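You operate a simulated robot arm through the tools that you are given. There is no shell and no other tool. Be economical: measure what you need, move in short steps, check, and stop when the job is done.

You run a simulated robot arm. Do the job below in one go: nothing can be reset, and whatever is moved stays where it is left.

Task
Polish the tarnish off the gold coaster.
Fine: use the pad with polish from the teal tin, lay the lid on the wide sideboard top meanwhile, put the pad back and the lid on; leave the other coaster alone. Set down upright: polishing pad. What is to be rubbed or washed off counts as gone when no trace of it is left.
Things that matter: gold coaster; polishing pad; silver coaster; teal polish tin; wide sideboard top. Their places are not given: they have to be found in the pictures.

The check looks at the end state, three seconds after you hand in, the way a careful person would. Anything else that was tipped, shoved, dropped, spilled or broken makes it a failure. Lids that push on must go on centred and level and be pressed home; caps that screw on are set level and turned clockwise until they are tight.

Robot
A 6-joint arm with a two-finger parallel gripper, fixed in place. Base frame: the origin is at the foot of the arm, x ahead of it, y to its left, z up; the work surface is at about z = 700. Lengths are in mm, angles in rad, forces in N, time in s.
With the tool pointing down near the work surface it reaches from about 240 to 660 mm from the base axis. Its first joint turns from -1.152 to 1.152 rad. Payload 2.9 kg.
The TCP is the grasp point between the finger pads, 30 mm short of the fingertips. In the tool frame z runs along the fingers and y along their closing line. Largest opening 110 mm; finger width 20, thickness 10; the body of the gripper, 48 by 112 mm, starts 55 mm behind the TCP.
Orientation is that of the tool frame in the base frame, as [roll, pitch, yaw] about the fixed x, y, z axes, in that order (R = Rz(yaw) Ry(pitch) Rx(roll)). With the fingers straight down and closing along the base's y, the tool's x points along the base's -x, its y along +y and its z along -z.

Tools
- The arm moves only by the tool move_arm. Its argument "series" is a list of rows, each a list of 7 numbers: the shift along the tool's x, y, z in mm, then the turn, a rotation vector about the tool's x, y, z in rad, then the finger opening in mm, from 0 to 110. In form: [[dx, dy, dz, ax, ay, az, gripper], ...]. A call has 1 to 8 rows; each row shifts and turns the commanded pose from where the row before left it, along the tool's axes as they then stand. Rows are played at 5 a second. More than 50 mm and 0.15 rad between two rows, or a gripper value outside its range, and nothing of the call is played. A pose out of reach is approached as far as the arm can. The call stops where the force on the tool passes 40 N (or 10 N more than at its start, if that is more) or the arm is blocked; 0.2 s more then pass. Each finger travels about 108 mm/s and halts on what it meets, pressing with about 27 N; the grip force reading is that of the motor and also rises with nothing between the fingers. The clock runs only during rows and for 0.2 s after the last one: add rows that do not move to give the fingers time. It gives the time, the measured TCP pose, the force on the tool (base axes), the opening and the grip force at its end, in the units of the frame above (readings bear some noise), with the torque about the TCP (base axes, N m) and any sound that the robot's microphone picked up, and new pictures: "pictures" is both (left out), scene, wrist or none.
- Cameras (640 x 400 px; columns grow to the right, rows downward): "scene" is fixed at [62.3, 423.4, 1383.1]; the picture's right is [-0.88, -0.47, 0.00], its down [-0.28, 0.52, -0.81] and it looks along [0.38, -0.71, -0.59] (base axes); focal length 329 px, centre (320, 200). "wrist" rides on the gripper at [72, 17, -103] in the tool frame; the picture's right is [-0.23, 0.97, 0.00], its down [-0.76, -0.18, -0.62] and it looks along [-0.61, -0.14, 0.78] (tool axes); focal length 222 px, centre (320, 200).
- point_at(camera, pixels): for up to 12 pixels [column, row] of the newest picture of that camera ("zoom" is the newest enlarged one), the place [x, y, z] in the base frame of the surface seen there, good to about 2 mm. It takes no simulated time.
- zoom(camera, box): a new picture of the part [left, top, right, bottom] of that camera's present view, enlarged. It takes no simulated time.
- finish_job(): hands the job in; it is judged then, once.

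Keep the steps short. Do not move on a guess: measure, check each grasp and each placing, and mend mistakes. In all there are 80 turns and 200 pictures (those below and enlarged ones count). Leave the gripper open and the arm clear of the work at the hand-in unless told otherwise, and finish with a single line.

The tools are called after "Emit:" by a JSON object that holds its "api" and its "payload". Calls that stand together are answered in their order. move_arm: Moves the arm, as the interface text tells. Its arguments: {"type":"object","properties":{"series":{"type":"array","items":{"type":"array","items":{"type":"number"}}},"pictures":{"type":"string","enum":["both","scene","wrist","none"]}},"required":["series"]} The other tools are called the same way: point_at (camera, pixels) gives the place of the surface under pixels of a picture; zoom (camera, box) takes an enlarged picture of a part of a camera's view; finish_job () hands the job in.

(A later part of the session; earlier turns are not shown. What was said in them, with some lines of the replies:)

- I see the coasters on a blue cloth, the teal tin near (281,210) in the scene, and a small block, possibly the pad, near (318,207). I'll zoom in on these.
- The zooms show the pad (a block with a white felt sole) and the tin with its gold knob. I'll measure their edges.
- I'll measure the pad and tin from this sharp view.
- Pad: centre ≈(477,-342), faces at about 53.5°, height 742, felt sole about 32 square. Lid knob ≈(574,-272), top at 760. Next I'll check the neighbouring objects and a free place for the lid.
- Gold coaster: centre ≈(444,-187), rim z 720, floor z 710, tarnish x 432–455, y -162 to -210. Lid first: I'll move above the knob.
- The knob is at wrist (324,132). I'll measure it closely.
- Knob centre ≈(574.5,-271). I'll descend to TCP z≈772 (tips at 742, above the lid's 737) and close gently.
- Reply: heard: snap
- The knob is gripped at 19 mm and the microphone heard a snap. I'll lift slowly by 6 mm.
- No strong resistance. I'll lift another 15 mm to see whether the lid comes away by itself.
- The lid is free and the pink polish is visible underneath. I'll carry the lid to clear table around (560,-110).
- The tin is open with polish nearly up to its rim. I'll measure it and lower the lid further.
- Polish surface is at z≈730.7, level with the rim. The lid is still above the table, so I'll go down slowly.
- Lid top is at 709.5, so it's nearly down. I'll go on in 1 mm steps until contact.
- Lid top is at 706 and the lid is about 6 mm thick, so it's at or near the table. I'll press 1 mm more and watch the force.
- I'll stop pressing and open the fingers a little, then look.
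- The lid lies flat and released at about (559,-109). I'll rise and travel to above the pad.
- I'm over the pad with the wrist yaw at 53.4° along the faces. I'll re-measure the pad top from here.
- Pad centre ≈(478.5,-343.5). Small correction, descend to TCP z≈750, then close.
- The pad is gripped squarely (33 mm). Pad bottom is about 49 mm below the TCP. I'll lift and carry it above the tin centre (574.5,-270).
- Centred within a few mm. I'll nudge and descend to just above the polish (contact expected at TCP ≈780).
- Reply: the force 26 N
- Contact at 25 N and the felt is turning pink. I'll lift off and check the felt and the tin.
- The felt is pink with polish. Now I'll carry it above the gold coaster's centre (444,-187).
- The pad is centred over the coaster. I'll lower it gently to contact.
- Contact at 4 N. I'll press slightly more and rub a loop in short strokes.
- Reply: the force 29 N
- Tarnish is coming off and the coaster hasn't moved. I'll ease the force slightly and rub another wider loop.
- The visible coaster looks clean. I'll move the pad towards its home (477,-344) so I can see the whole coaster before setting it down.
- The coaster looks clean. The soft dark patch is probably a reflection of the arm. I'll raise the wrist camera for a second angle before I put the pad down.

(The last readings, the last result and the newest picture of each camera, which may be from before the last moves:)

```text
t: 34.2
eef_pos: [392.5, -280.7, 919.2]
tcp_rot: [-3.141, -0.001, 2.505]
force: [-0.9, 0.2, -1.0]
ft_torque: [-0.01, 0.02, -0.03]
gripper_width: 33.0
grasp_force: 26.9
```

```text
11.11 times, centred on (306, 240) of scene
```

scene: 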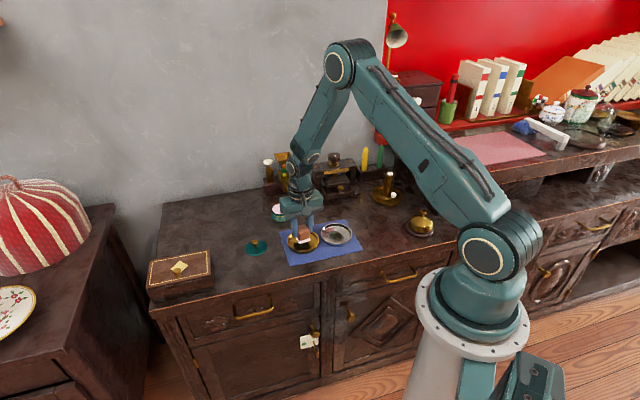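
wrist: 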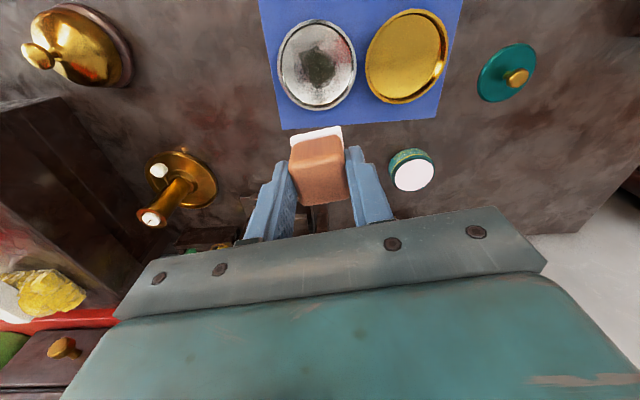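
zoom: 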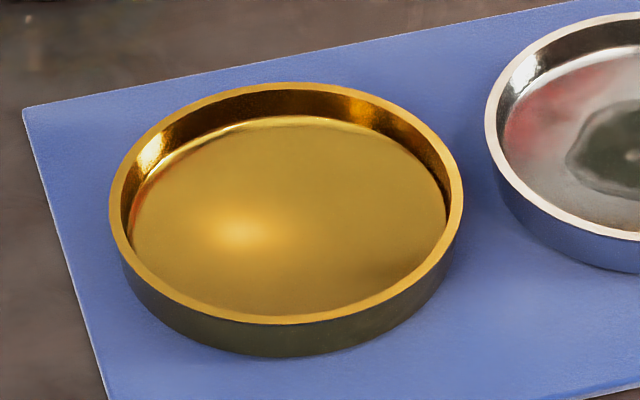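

Emit:
{"api": "zoom", "payload": {"camera": "wrist", "box": [355, 0, 455, 110]}}

```text
3.64 times, centred on (405, 55) of wrist
```

zoom: 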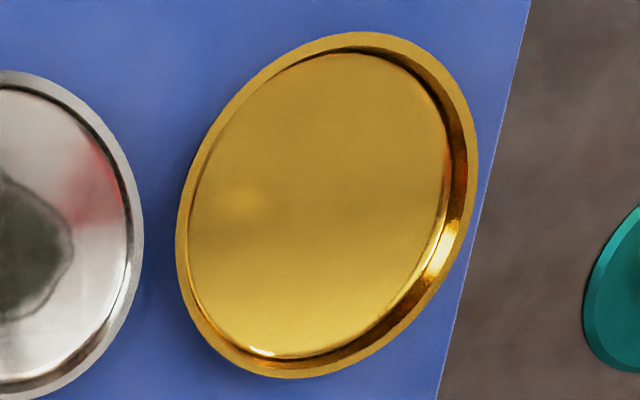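

Gold coaster is spotless from both angles, and the silver one is untouched. Now I'll take the pad back to its place.

Emit:
{"api": "move_arm", "payload": {"series": [[-40, 0, 0, 0, 0, 0, 20], [-40, 0, 25, 0, 0, 0, 20], [-29, -2, 40, 0, 0, 0, 20], [0, 0, 45, 0, 0, 0, 20], [0, 0, 30, 0, 0, 0, 20], [0, 0, 20, 0, 0, 0, 20], [0, 0, 6, 0, 0, 0, 20], [0, 0, 0, 0, 0, 0, 20]], "pictures": "none"}}

Emit:
{"api": "zoom", "payload": {"camera": "scene", "box": [280, 170, 360, 235]}}

```text
t: 36.0
eef_pos: [478.9, -347.4, 753.3]
tcp_rot: [-3.141, 0.0, 2.504]
force: [-0.2, 0.6, -0.8]
ft_torque: [-0.03, 0.02, -0.03]
gripper_width: 32.8
grasp_force: 27.0
```

```text
6.15 times, centred on (320, 202) of scene
```

zoom: 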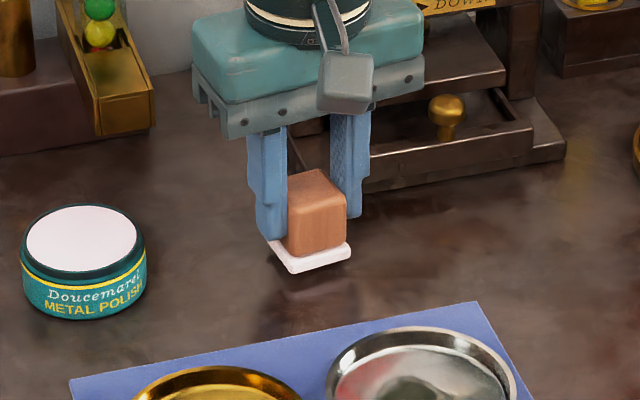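

Nearly at the original spot, about 2 mm off. I'll correct that and lower to contact.

Emit:
{"api": "move_arm", "payload": {"series": [[2, 1, 1.5, 0, 0, 0, 20], [0, 0, 1, 0, 0, 0, 20], [0, 0, 0.7, 0, 0, 0, 20], [0, 0, 0, 0, 0, 0, 20]], "pictures": "none"}}

```text
t: 37.0
eef_pos: [477.1, -343.7, 750.1]
tcp_rot: [3.141, -0.002, 2.505]
force: [0.2, -0.1, 0.2]
ft_torque: [0.04, -0.02, 0.0]
gripper_width: 32.9
grasp_force: 26.7
```

Emit:
{"api": "move_arm", "payload": {"series": [[0, 0, 0.7, 0, 0, 0, 20], [0, 0, 0.5, 0, 0, 0, 20], [0, 0, 0, 0, 0, 0, 20]], "pictures": "none"}}

```text
t: 37.8
eef_pos: [478.2, -344.5, 749.6]
tcp_rot: [-3.141, -0.001, 2.505]
force: [0.1, 0.2, -0.1]
ft_torque: [-0.01, 0.04, -0.01]
gripper_width: 32.8
grasp_force: 26.8
```

Emit:
{"api": "move_arm", "payload": {"series": [[0, 0, 0.6, 0, 0, 0, 20], [0, 0, 0, 0, 0, 0, 20]], "pictures": "none"}}

Emit:
{"api": "zoom", "payload": {"camera": "scene", "box": [280, 170, 360, 235]}}

Emit:
{"api": "point_at", "payload": {"camera": "zoom", "pixels": [[318, 185], [297, 284], [350, 263]]}}

```text
t: 38.4
eef_pos: [478.7, -343.4, 749.9]
tcp_rot: [3.14, -0.001, 2.505]
force: [0.8, -0.8, -1.6]
ft_torque: [0.02, -0.01, 0.0]
gripper_width: 33.0
grasp_force: 26.7
```

```text
6.15 times, centred on (320, 202) of scene
```

zoom: 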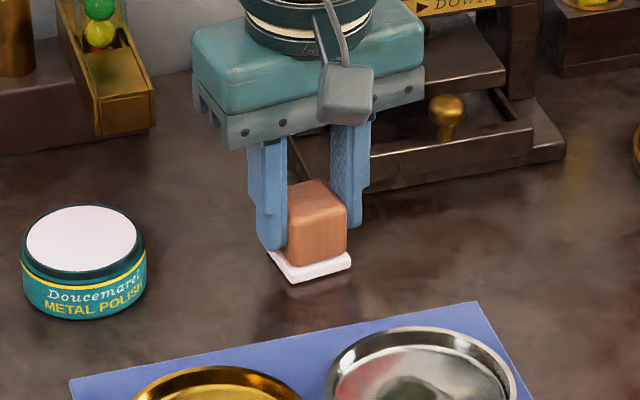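

```text
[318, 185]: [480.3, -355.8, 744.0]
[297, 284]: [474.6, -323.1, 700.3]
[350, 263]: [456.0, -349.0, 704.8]
```

Top reads 744 (it was 742), so a hair more to go.

Emit:
{"api": "move_arm", "payload": {"series": [[0, 0, 0.6, 0, 0, 0, 20], [0, 0, 0.4, 0, 0, 0, 20], [0, 0, 0, 0, 0, 0, 20]], "pictures": "none"}}

```text
t: 39.2
eef_pos: [476.5, -344.1, 747.6]
tcp_rot: [-3.141, -0.001, 2.504]
force: [-1.7, -0.9, 2.1]
ft_torque: [0.05, 0.07, 0.02]
gripper_width: 32.8
grasp_force: 26.9
```

Light contact at 2 N. I'll open gently, rise and check.

Emit:
{"api": "move_arm", "payload": {"series": [[0, 0, 0, 0, 0, 0, 33], [0, 0, 0, 0, 0, 0, 38], [0, 0, 0, 0, 0, 0, 60], [0, 0, 0, 0, 0, 0, 60], [0, 0, -30, 0, 0, 0, 60], [0, 0, -40, 0, 0, 0, 60], [0, 0, 0, 0, 0, 0, 60]], "pictures": "none"}}

Emit:
{"api": "zoom", "payload": {"camera": "scene", "box": [235, 180, 345, 260]}}

```text
t: 40.8
eef_pos: [477.9, -344.1, 818.3]
tcp_rot: [3.141, 0.001, 2.504]
force: [-0.6, -0.9, -0.3]
ft_torque: [0.0, 0.01, 0.0]
gripper_width: 60.1
grasp_force: 0.1
```

```text
5.00 times, centred on (290, 220) of scene
```

zoom: 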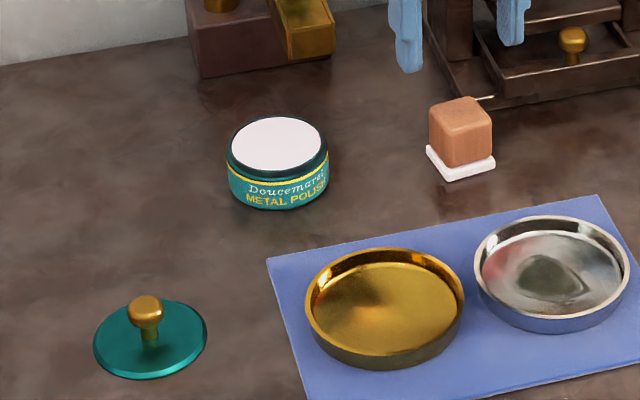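

The pad stands upright in place. I'll measure the lid knob and the tin rim now, and turn the wrist back.

Emit:
{"api": "point_at", "payload": {"camera": "zoom", "pixels": [[145, 300], [128, 310], [163, 310], [97, 343], [205, 330], [150, 377], [277, 143], [229, 150], [326, 145], [277, 118], [280, 176]]}}

Emit:
{"api": "move_arm", "payload": {"series": [[0, 0, 0, 0, 0, -0.13, 60], [0, 0, 0, 0, 0, -0.13, 60], [0, 0, 0, 0, 0, -0.13, 60], [0, 0, 0, 0, 0, -0.13, 60], [0, 0, 0, 0, 0, -0.117, 60], [-16, 47, 0, 0, 0, 0, 50], [-16, 47, 0, 0, 0, 0, 40], [0, 0, 0, 0, 0, 0, 40]], "pictures": "none"}}

Emit:
{"api": "move_arm", "payload": {"series": [[-16, 47, 0, 0, 0, 0, 40], [-16, 47, 0, 0, 0, 0, 40], [-16, 47, 0, 0, 0, 0, 40], [0, 0, 0, 0, 0, 0, 40]], "pictures": "wrist"}}

```text
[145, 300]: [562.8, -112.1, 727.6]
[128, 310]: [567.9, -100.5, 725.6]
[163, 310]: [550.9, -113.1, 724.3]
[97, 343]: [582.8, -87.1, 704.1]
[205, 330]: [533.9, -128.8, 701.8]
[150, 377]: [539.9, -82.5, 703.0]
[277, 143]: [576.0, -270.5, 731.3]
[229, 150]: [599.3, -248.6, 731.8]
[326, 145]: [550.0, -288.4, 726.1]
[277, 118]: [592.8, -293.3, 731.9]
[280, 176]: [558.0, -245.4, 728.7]
```

```text
t: 42.6
eef_pos: [509.8, -249.2, 819.1]
tcp_rot: [3.141, 0.001, -3.141]
force: [0.4, -0.2, -0.3]
ft_torque: [0.01, -0.04, 0.0]
gripper_width: 39.8
grasp_force: 0.1
```

```text
t: 43.6
eef_pos: [556.0, -110.1, 817.4]
tcp_rot: [-3.141, 0.0, 3.141]
force: [0.8, -0.5, 0.2]
ft_torque: [0.01, -0.02, -0.03]
gripper_width: 40.1
grasp_force: 0.0
```

wrist: 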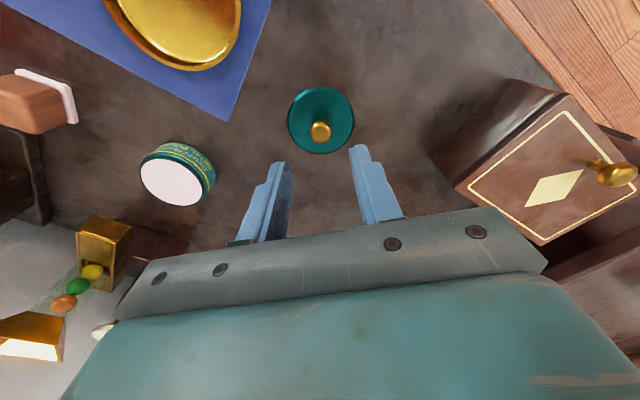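

Emit:
{"api": "point_at", "payload": {"camera": "wrist", "pixels": [[320, 131], [311, 132], [330, 131], [320, 124], [320, 140], [289, 120], [354, 120], [320, 88], [320, 154]]}}

```text
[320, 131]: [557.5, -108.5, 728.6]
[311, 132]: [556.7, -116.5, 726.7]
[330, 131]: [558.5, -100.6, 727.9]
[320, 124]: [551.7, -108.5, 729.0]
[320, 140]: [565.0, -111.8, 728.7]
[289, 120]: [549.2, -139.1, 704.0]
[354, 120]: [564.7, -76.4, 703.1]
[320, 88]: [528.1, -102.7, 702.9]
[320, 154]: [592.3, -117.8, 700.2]
```

Knob centre ≈(558,-109), right under the TCP. I'll descend to TCP z≈740 and close.

Emit:
{"api": "move_arm", "payload": {"series": [[-0.5, 0.5, 40, 0, 0, 0, 40], [0, 0, 30, 0, 0, 0, 40], [0, 0, 7.5, 0, 0, 0, 40], [0, 0, 0, 0, 0, 0, 40], [0, 0, 0, 0, 0, 0, 24], [0, 0, 0, 0, 0, 0, 14], [0, 0, 0, 0, 0, 0, 10], [0, 0, 0, 0, 0, 0, 10]], "pictures": "none"}}

```text
t: 45.4
eef_pos: [557.5, -106.3, 741.8]
tcp_rot: [-3.141, 0.001, -3.141]
force: [-0.3, 0.3, 0.0]
ft_torque: [-0.01, 0.0, 0.02]
gripper_width: 19.1
grasp_force: 26.5
```

Gripped (19.1 mm). I'll lift and carry the lid above the tin, stopping ~25 mm above.

Emit:
{"api": "move_arm", "payload": {"series": [[0, 0, -30, 0, 0, 0, 10], [0, 0, -30, 0, 0, 0, 10], [-4.2, -40.5, 0, 0, 0, 0, 10], [-4.2, -40.5, 0, 0, 0, 0, 10], [-4.2, -40.5, 0, 0, 0, 0, 10], [-4.2, -40.5, 0, 0, 0, 0, 10], [0, 0, 0, 0, 0, 0, 10], [0, 0, 0, 0, 0, 0, 10]], "pictures": "none"}}

Emit:
{"api": "move_arm", "payload": {"series": [[0, 0, 10, 0, 0, 0, 10], [0, 0, 0, 0, 0, 0, 10]], "pictures": "wrist"}}

Emit:
{"api": "zoom", "payload": {"camera": "scene", "box": [255, 175, 311, 230]}}

```text
t: 47.2
eef_pos: [574.5, -270.2, 802.3]
tcp_rot: [3.14, -0.001, 3.14]
force: [-0.1, 0.5, -0.1]
ft_torque: [-0.01, 0.02, 0.01]
gripper_width: 18.9
grasp_force: 26.8
```

```text
t: 47.8
eef_pos: [574.3, -269.8, 791.8]
tcp_rot: [3.14, 0.0, 3.141]
force: [1.0, 0.2, -0.7]
ft_torque: [0.01, -0.01, -0.03]
gripper_width: 18.9
grasp_force: 26.9
```

wrist: 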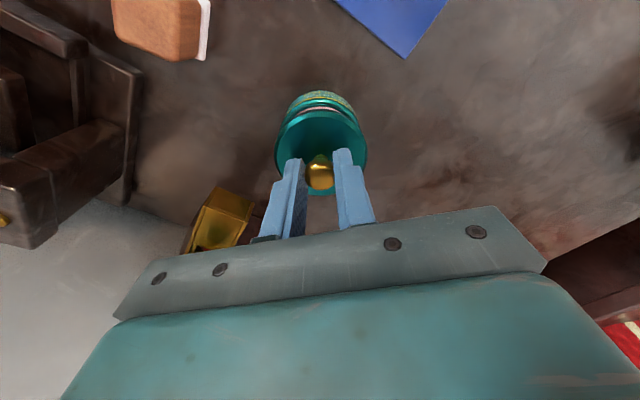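

```text
7.27 times, centred on (283, 202) of scene
```

zoom: 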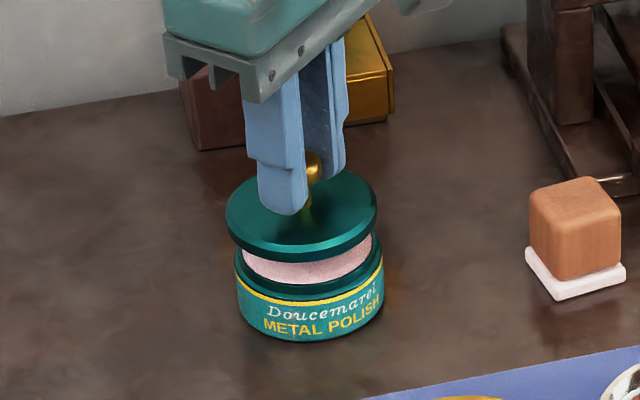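

Alignment matches the lift-off view. I'll lower slowly to contact.

Emit:
{"api": "move_arm", "payload": {"series": [[0, 0, 6, 0, 0, 0, 10], [0, 0, 5, 0, 0, 0, 10], [0, 0, 3, 0, 0, 0, 10], [0, 0, 2, 0, 0, 0, 10], [0, 0, 0, 0, 0, 0, 10]], "pictures": "none"}}

Emit:
{"api": "zoom", "payload": {"camera": "scene", "box": [255, 185, 311, 230]}}

```text
t: 49.0
eef_pos: [575.4, -270.8, 774.2]
tcp_rot: [3.141, 0.0, 3.141]
force: [0.5, -0.3, -1.1]
ft_torque: [-0.02, 0.03, -0.02]
gripper_width: 19.0
grasp_force: 27.5
```

```text
8.89 times, centred on (283, 208) of scene
```

zoom: 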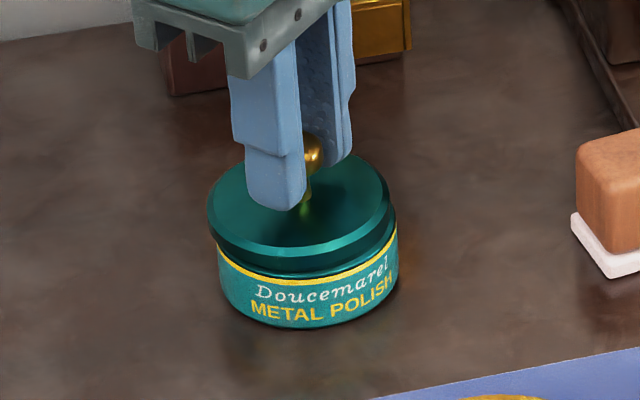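

Almost on and still no force. I'll keep lowering in small steps and listen for the snap.

Emit:
{"api": "move_arm", "payload": {"series": [[0, 0, 0.8, 0, 0, 0, 10], [0, 0, 0.8, 0, 0, 0, 10], [0, 0, 0.8, 0, 0, 0, 10], [0, 0, 0, 0, 0, 0, 10]], "pictures": "none"}}

Emit:
{"api": "zoom", "payload": {"camera": "scene", "box": [255, 185, 311, 230]}}

```text
t: 50.0
eef_pos: [575.6, -270.0, 771.4]
tcp_rot: [3.141, 0.0, -3.141]
force: [0.9, -0.4, -0.9]
ft_torque: [0.0, 0.04, 0.01]
gripper_width: 19.2
grasp_force: 27.4
```

```text
8.89 times, centred on (283, 208) of scene
```

zoom: 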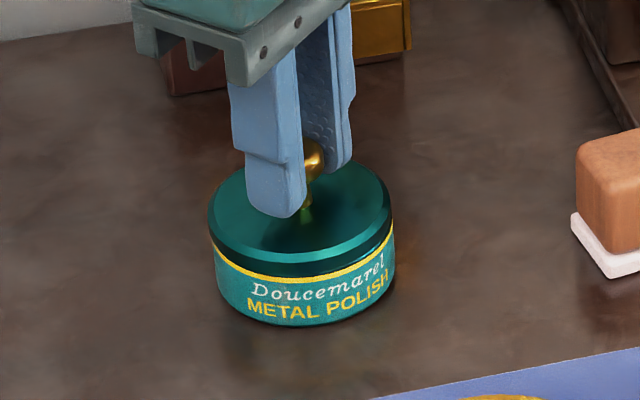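

The lid is now over the rim. I'll press on further to seat it.

Emit:
{"api": "move_arm", "payload": {"series": [[0, 0, 0.8, 0, 0, 0, 10], [0, 0, 0.8, 0, 0, 0, 10], [0, 0, 0.8, 0, 0, 0, 10], [0, 0, 0, 0, 0, 0, 10]], "pictures": "none"}}

Emit:
{"api": "zoom", "payload": {"camera": "scene", "box": [255, 185, 311, 230]}}

```text
t: 51.0
eef_pos: [575.8, -270.3, 771.0]
tcp_rot: [-3.14, 0.0, -3.141]
force: [-2.0, 1.3, 13.7]
ft_torque: [0.08, 0.11, -0.02]
gripper_width: 18.9
grasp_force: 26.8
```

```text
8.89 times, centred on (283, 208) of scene
```

zoom: 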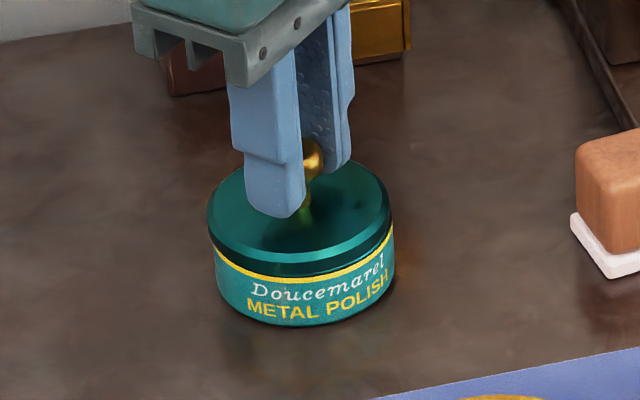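

Emit:
{"api": "point_at", "payload": {"camera": "zoom", "pixels": [[340, 220], [230, 210], [280, 240], [370, 190]]}}

Emit:
{"api": "move_arm", "payload": {"series": [[0, 0, 0.6, 0, 0, 0, 10], [0, 0, 0.6, 0, 0, 0, 10], [0, 0, 0, 0, 0, 0, 10]], "pictures": "none"}}

```text
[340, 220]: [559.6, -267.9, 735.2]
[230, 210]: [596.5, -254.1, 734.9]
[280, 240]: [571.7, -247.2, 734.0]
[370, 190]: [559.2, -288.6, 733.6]
```

```text
t: 51.8
eef_pos: [575.4, -270.8, 770.4]
tcp_rot: [-3.139, 0.003, 3.139]
force: [-0.5, -1.4, 23.2]
ft_torque: [-0.07, 0.05, 0.0]
gripper_width: 19.1
grasp_force: 27.4
```

Lid height matches the original (about 735). I'll press harder until the snap or the force limit.

Emit:
{"api": "move_arm", "payload": {"series": [[0, 0, 0.6, 0, 0, 0, 10], [0, 0, 0.6, 0, 0, 0, 10], [0, 0, 0.6, 0, 0, 0, 10], [0, 0, 0, 0, 0, 0, 10]], "pictures": "none"}}

```text
t: 52.8
eef_pos: [576.7, -270.5, 770.7]
tcp_rot: [-3.139, 0.005, 3.141]
force: [-6.1, 1.7, 32.8]
ft_torque: [0.09, 0.18, 0.01]
gripper_width: 19.1
grasp_force: 27.3
```

33 N and no snap heard. I'll ease off, release and inspect. Then I'll press on the knob's top with closed fingertips.

Emit:
{"api": "move_arm", "payload": {"series": [[0, 0, -1.8, 0, 0, 0, 10], [0, 0, -1, 0, 0, 0, 10], [0, 0, 0, 0, 0, 0, 24], [0, 0, 0, 0, 0, 0, 40], [0, 0, 0, 0, 0, 0, 40], [0, 0, -30, 0, 0, 0, 40], [0, 0, -20, 0, 0, 0, 20], [0, 0, 0, 0, 0, 0, 0]], "pictures": "wrist"}}

Emit:
{"api": "zoom", "payload": {"camera": "scene", "box": [255, 185, 311, 230]}}

Emit:
{"api": "point_at", "payload": {"camera": "zoom", "pixels": [[340, 220], [230, 210], [280, 240], [370, 190], [300, 150], [212, 215], [392, 215], [300, 265]]}}

```text
t: 54.6
eef_pos: [575.7, -270.3, 820.6]
tcp_rot: [-3.141, 0.0, -3.142]
force: [-0.6, -0.4, 0.6]
ft_torque: [-0.01, 0.02, -0.03]
gripper_width: 0.1
grasp_force: 27.0
heard: snap
```

wrist: 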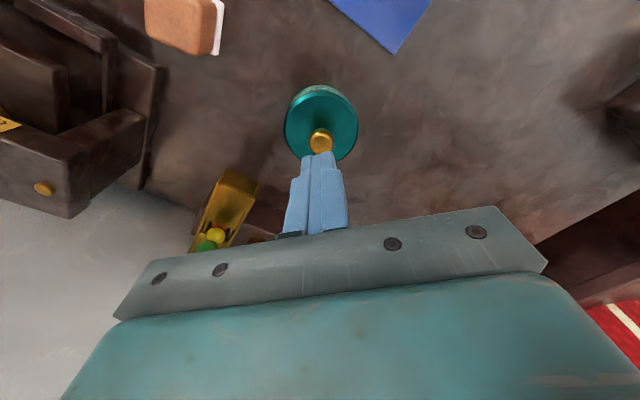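

```text
8.89 times, centred on (283, 208) of scene
```

zoom: 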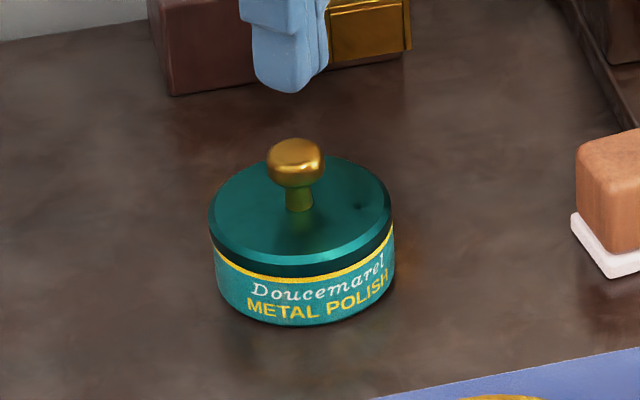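

```text
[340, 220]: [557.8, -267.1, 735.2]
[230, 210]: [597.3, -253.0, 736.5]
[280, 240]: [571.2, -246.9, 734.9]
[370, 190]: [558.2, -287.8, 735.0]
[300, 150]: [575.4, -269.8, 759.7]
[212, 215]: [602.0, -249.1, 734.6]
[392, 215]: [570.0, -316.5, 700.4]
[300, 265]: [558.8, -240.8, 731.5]
```

A snap was heard, but I can't tell whether the lid seated or released. The knob (575.4,-270) is right under the closed fingers, so I'll press down on its top (contact at TCP ≈790).

Emit:
{"api": "move_arm", "payload": {"series": [[0, 0, 15, 0, 0, 0, 0], [0, 0, 12, 0, 0, 0, 0], [0, 0, 2, 0, 0, 0, 0], [0, 0, 1, 0, 0, 0, 0], [0, 0, 0, 0, 0, 0, 0]], "pictures": "none"}}

```text
t: 55.8
eef_pos: [574.6, -270.0, 790.0]
tcp_rot: [-3.141, 0.0, -3.141]
force: [0.6, -0.2, -0.5]
ft_torque: [-0.02, 0.0, 0.0]
gripper_width: 0.0
grasp_force: 27.1
```

Emit:
{"api": "move_arm", "payload": {"series": [[0, 0, 0.7, 0, 0, 0, 0], [0, 0, 0.7, 0, 0, 0, 0], [0, 0, 0.7, 0, 0, 0, 0], [0, 0, 0.7, 0, 0, 0, 0], [0, 0, 0, 0, 0, 0, 0]], "pictures": "none"}}

```text
t: 57.0
eef_pos: [575.6, -270.9, 789.3]
tcp_rot: [-3.141, 0.002, 3.141]
force: [-1.4, 1.5, 13.4]
ft_torque: [0.03, 0.11, 0.0]
gripper_width: 0.2
grasp_force: 27.1
```

Pressing at 13 N. I'll increase until the snap or the 40 N stop.

Emit:
{"api": "move_arm", "payload": {"series": [[0, 0, 0.7, 0, 0, 0, 0], [0, 0, 0.7, 0, 0, 0, 0], [0, 0, 0.7, 0, 0, 0, 0], [0, 0, 0.7, 0, 0, 0, 0], [0, 0, 0.7, 0, 0, 0, 0], [0, 0, 0.7, 0, 0, 0, 0], [0, 0, 0, 0, 0, 0, 0]], "pictures": "none"}}

```text
t: 57.9
eef_pos: [576.0, -272.4, 788.4]
tcp_rot: [3.14, 0.004, -3.141]
force: [-3.9, 2.0, 7.8]
ft_torque: [0.05, 0.19, -0.02]
gripper_width: 0.2
grasp_force: 26.9
stopped in row 4: the force on the tool passed its limit (the readings are from after the stop); the commanded pose is now the measured one
```

The force passed 40 N with no further movement or snap, so the lid is bottomed and the snap was its seating. I'll retreat and compare with the original view.

Emit:
{"api": "move_arm", "payload": {"series": [[0, 0, -10, 0, 0, 0, 0], [0, 0, -40, 0, 0, 0, 30], [0, 0, -40, 0, 0, 0, 80], [40, 0, -40, 0, 0, 0, 110], [45, 0, -30, 0, 0, 0, 110], [45, 0, 0, 0, 0, 0, 110], [0, 0, 0, 0, 0, 0, 110]], "pictures": "both"}}

Emit:
{"api": "zoom", "payload": {"camera": "scene", "box": [265, 185, 345, 235]}}

Emit:
{"api": "point_at", "payload": {"camera": "zoom", "pixels": [[127, 130], [60, 200], [205, 185], [130, 228], [408, 247], [481, 218], [377, 200], [426, 145]]}}

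```text
refused: row 4 steps farther than a row can; nothing moved
```

```text
8.00 times, centred on (305, 210) of scene
```

zoom: 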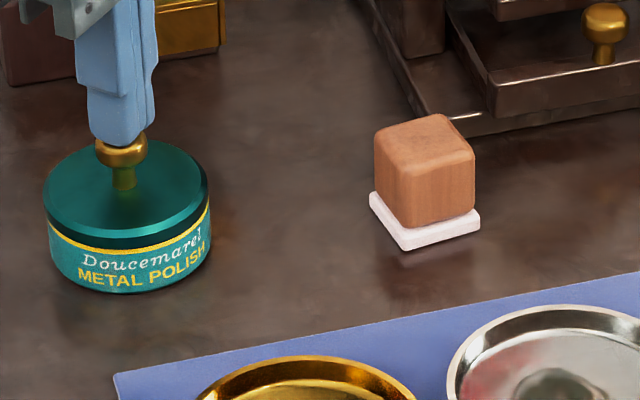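

```text
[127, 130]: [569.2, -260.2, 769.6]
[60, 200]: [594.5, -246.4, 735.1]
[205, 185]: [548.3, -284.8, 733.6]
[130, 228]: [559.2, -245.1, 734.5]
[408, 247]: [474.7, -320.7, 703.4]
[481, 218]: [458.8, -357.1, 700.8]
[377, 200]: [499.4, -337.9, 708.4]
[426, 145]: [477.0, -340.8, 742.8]
```

One row was too long, so I'll retreat with smaller steps. The lid sits level and at the original height.

Emit:
{"api": "move_arm", "payload": {"series": [[0, 0, -10, 0, 0, 0, 0], [0, 0, -40, 0, 0, 0, 30], [0, 0, -40, 0, 0, 0, 80], [30, 0, -35, 0, 0, 0, 110], [45, 0, -15, 0, 0, 0, 110], [45, 0, 0, 0, 0, 0, 110], [0, 0, 0, 0, 0, 0, 110]], "pictures": "both"}}

Emit:
{"api": "zoom", "payload": {"camera": "scene", "box": [260, 190, 310, 225]}}

Emit:
{"api": "zoom", "payload": {"camera": "scene", "box": [240, 140, 400, 270]}}

```text
t: 59.5
eef_pos: [456.0, -269.0, 928.3]
tcp_rot: [-3.14, 0.004, 3.141]
force: [0.0, 0.0, 0.5]
ft_torque: [-0.01, -0.01, -0.01]
gripper_width: 110.2
grasp_force: 0.1
```

scene: 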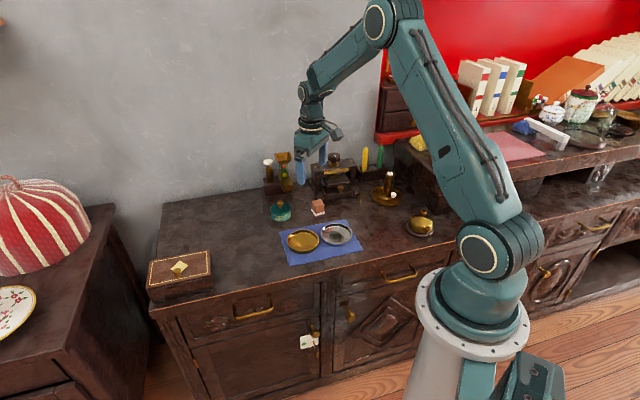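
wrist: 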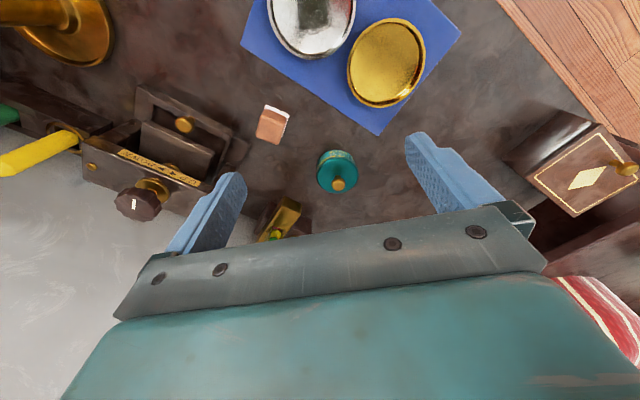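

```text
11.43 times, centred on (285, 208) of scene
```

zoom: 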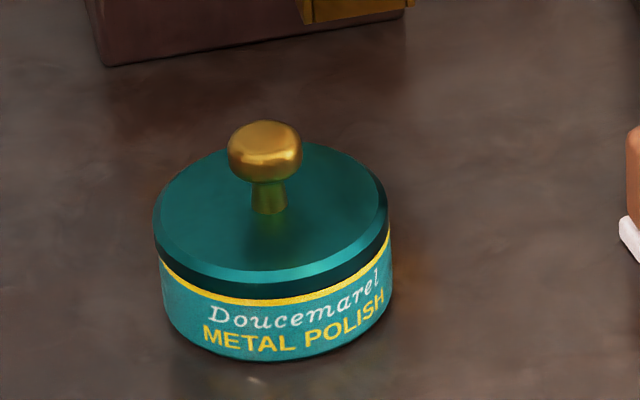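

```text
3.08 times, centred on (320, 205) of scene
```

zoom: 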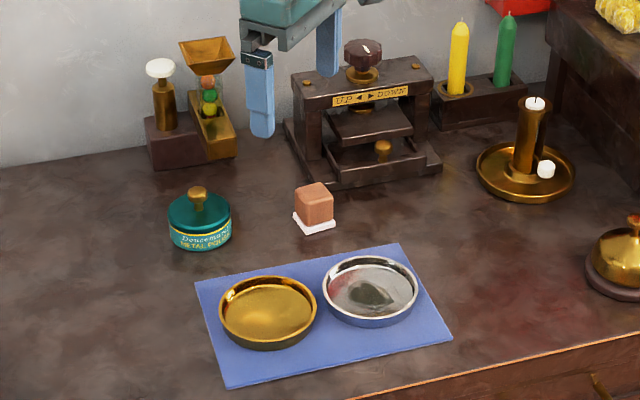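

The gold coaster is polished clean, the silver one is untouched, the pad is back upright in its place, and the lid is pressed home on the tin, centred and level; the gripper is open and clear.

Emit:
{"api": "finish_job", "payload": {}}

```text
The job is handed in.
```

The job is handed in: no tarnish is visible on the gold coaster, the silver coaster is untouched, the pad is back upright in its place with some pink polish left on its felt, and the lid is pressed back on the teal tin.
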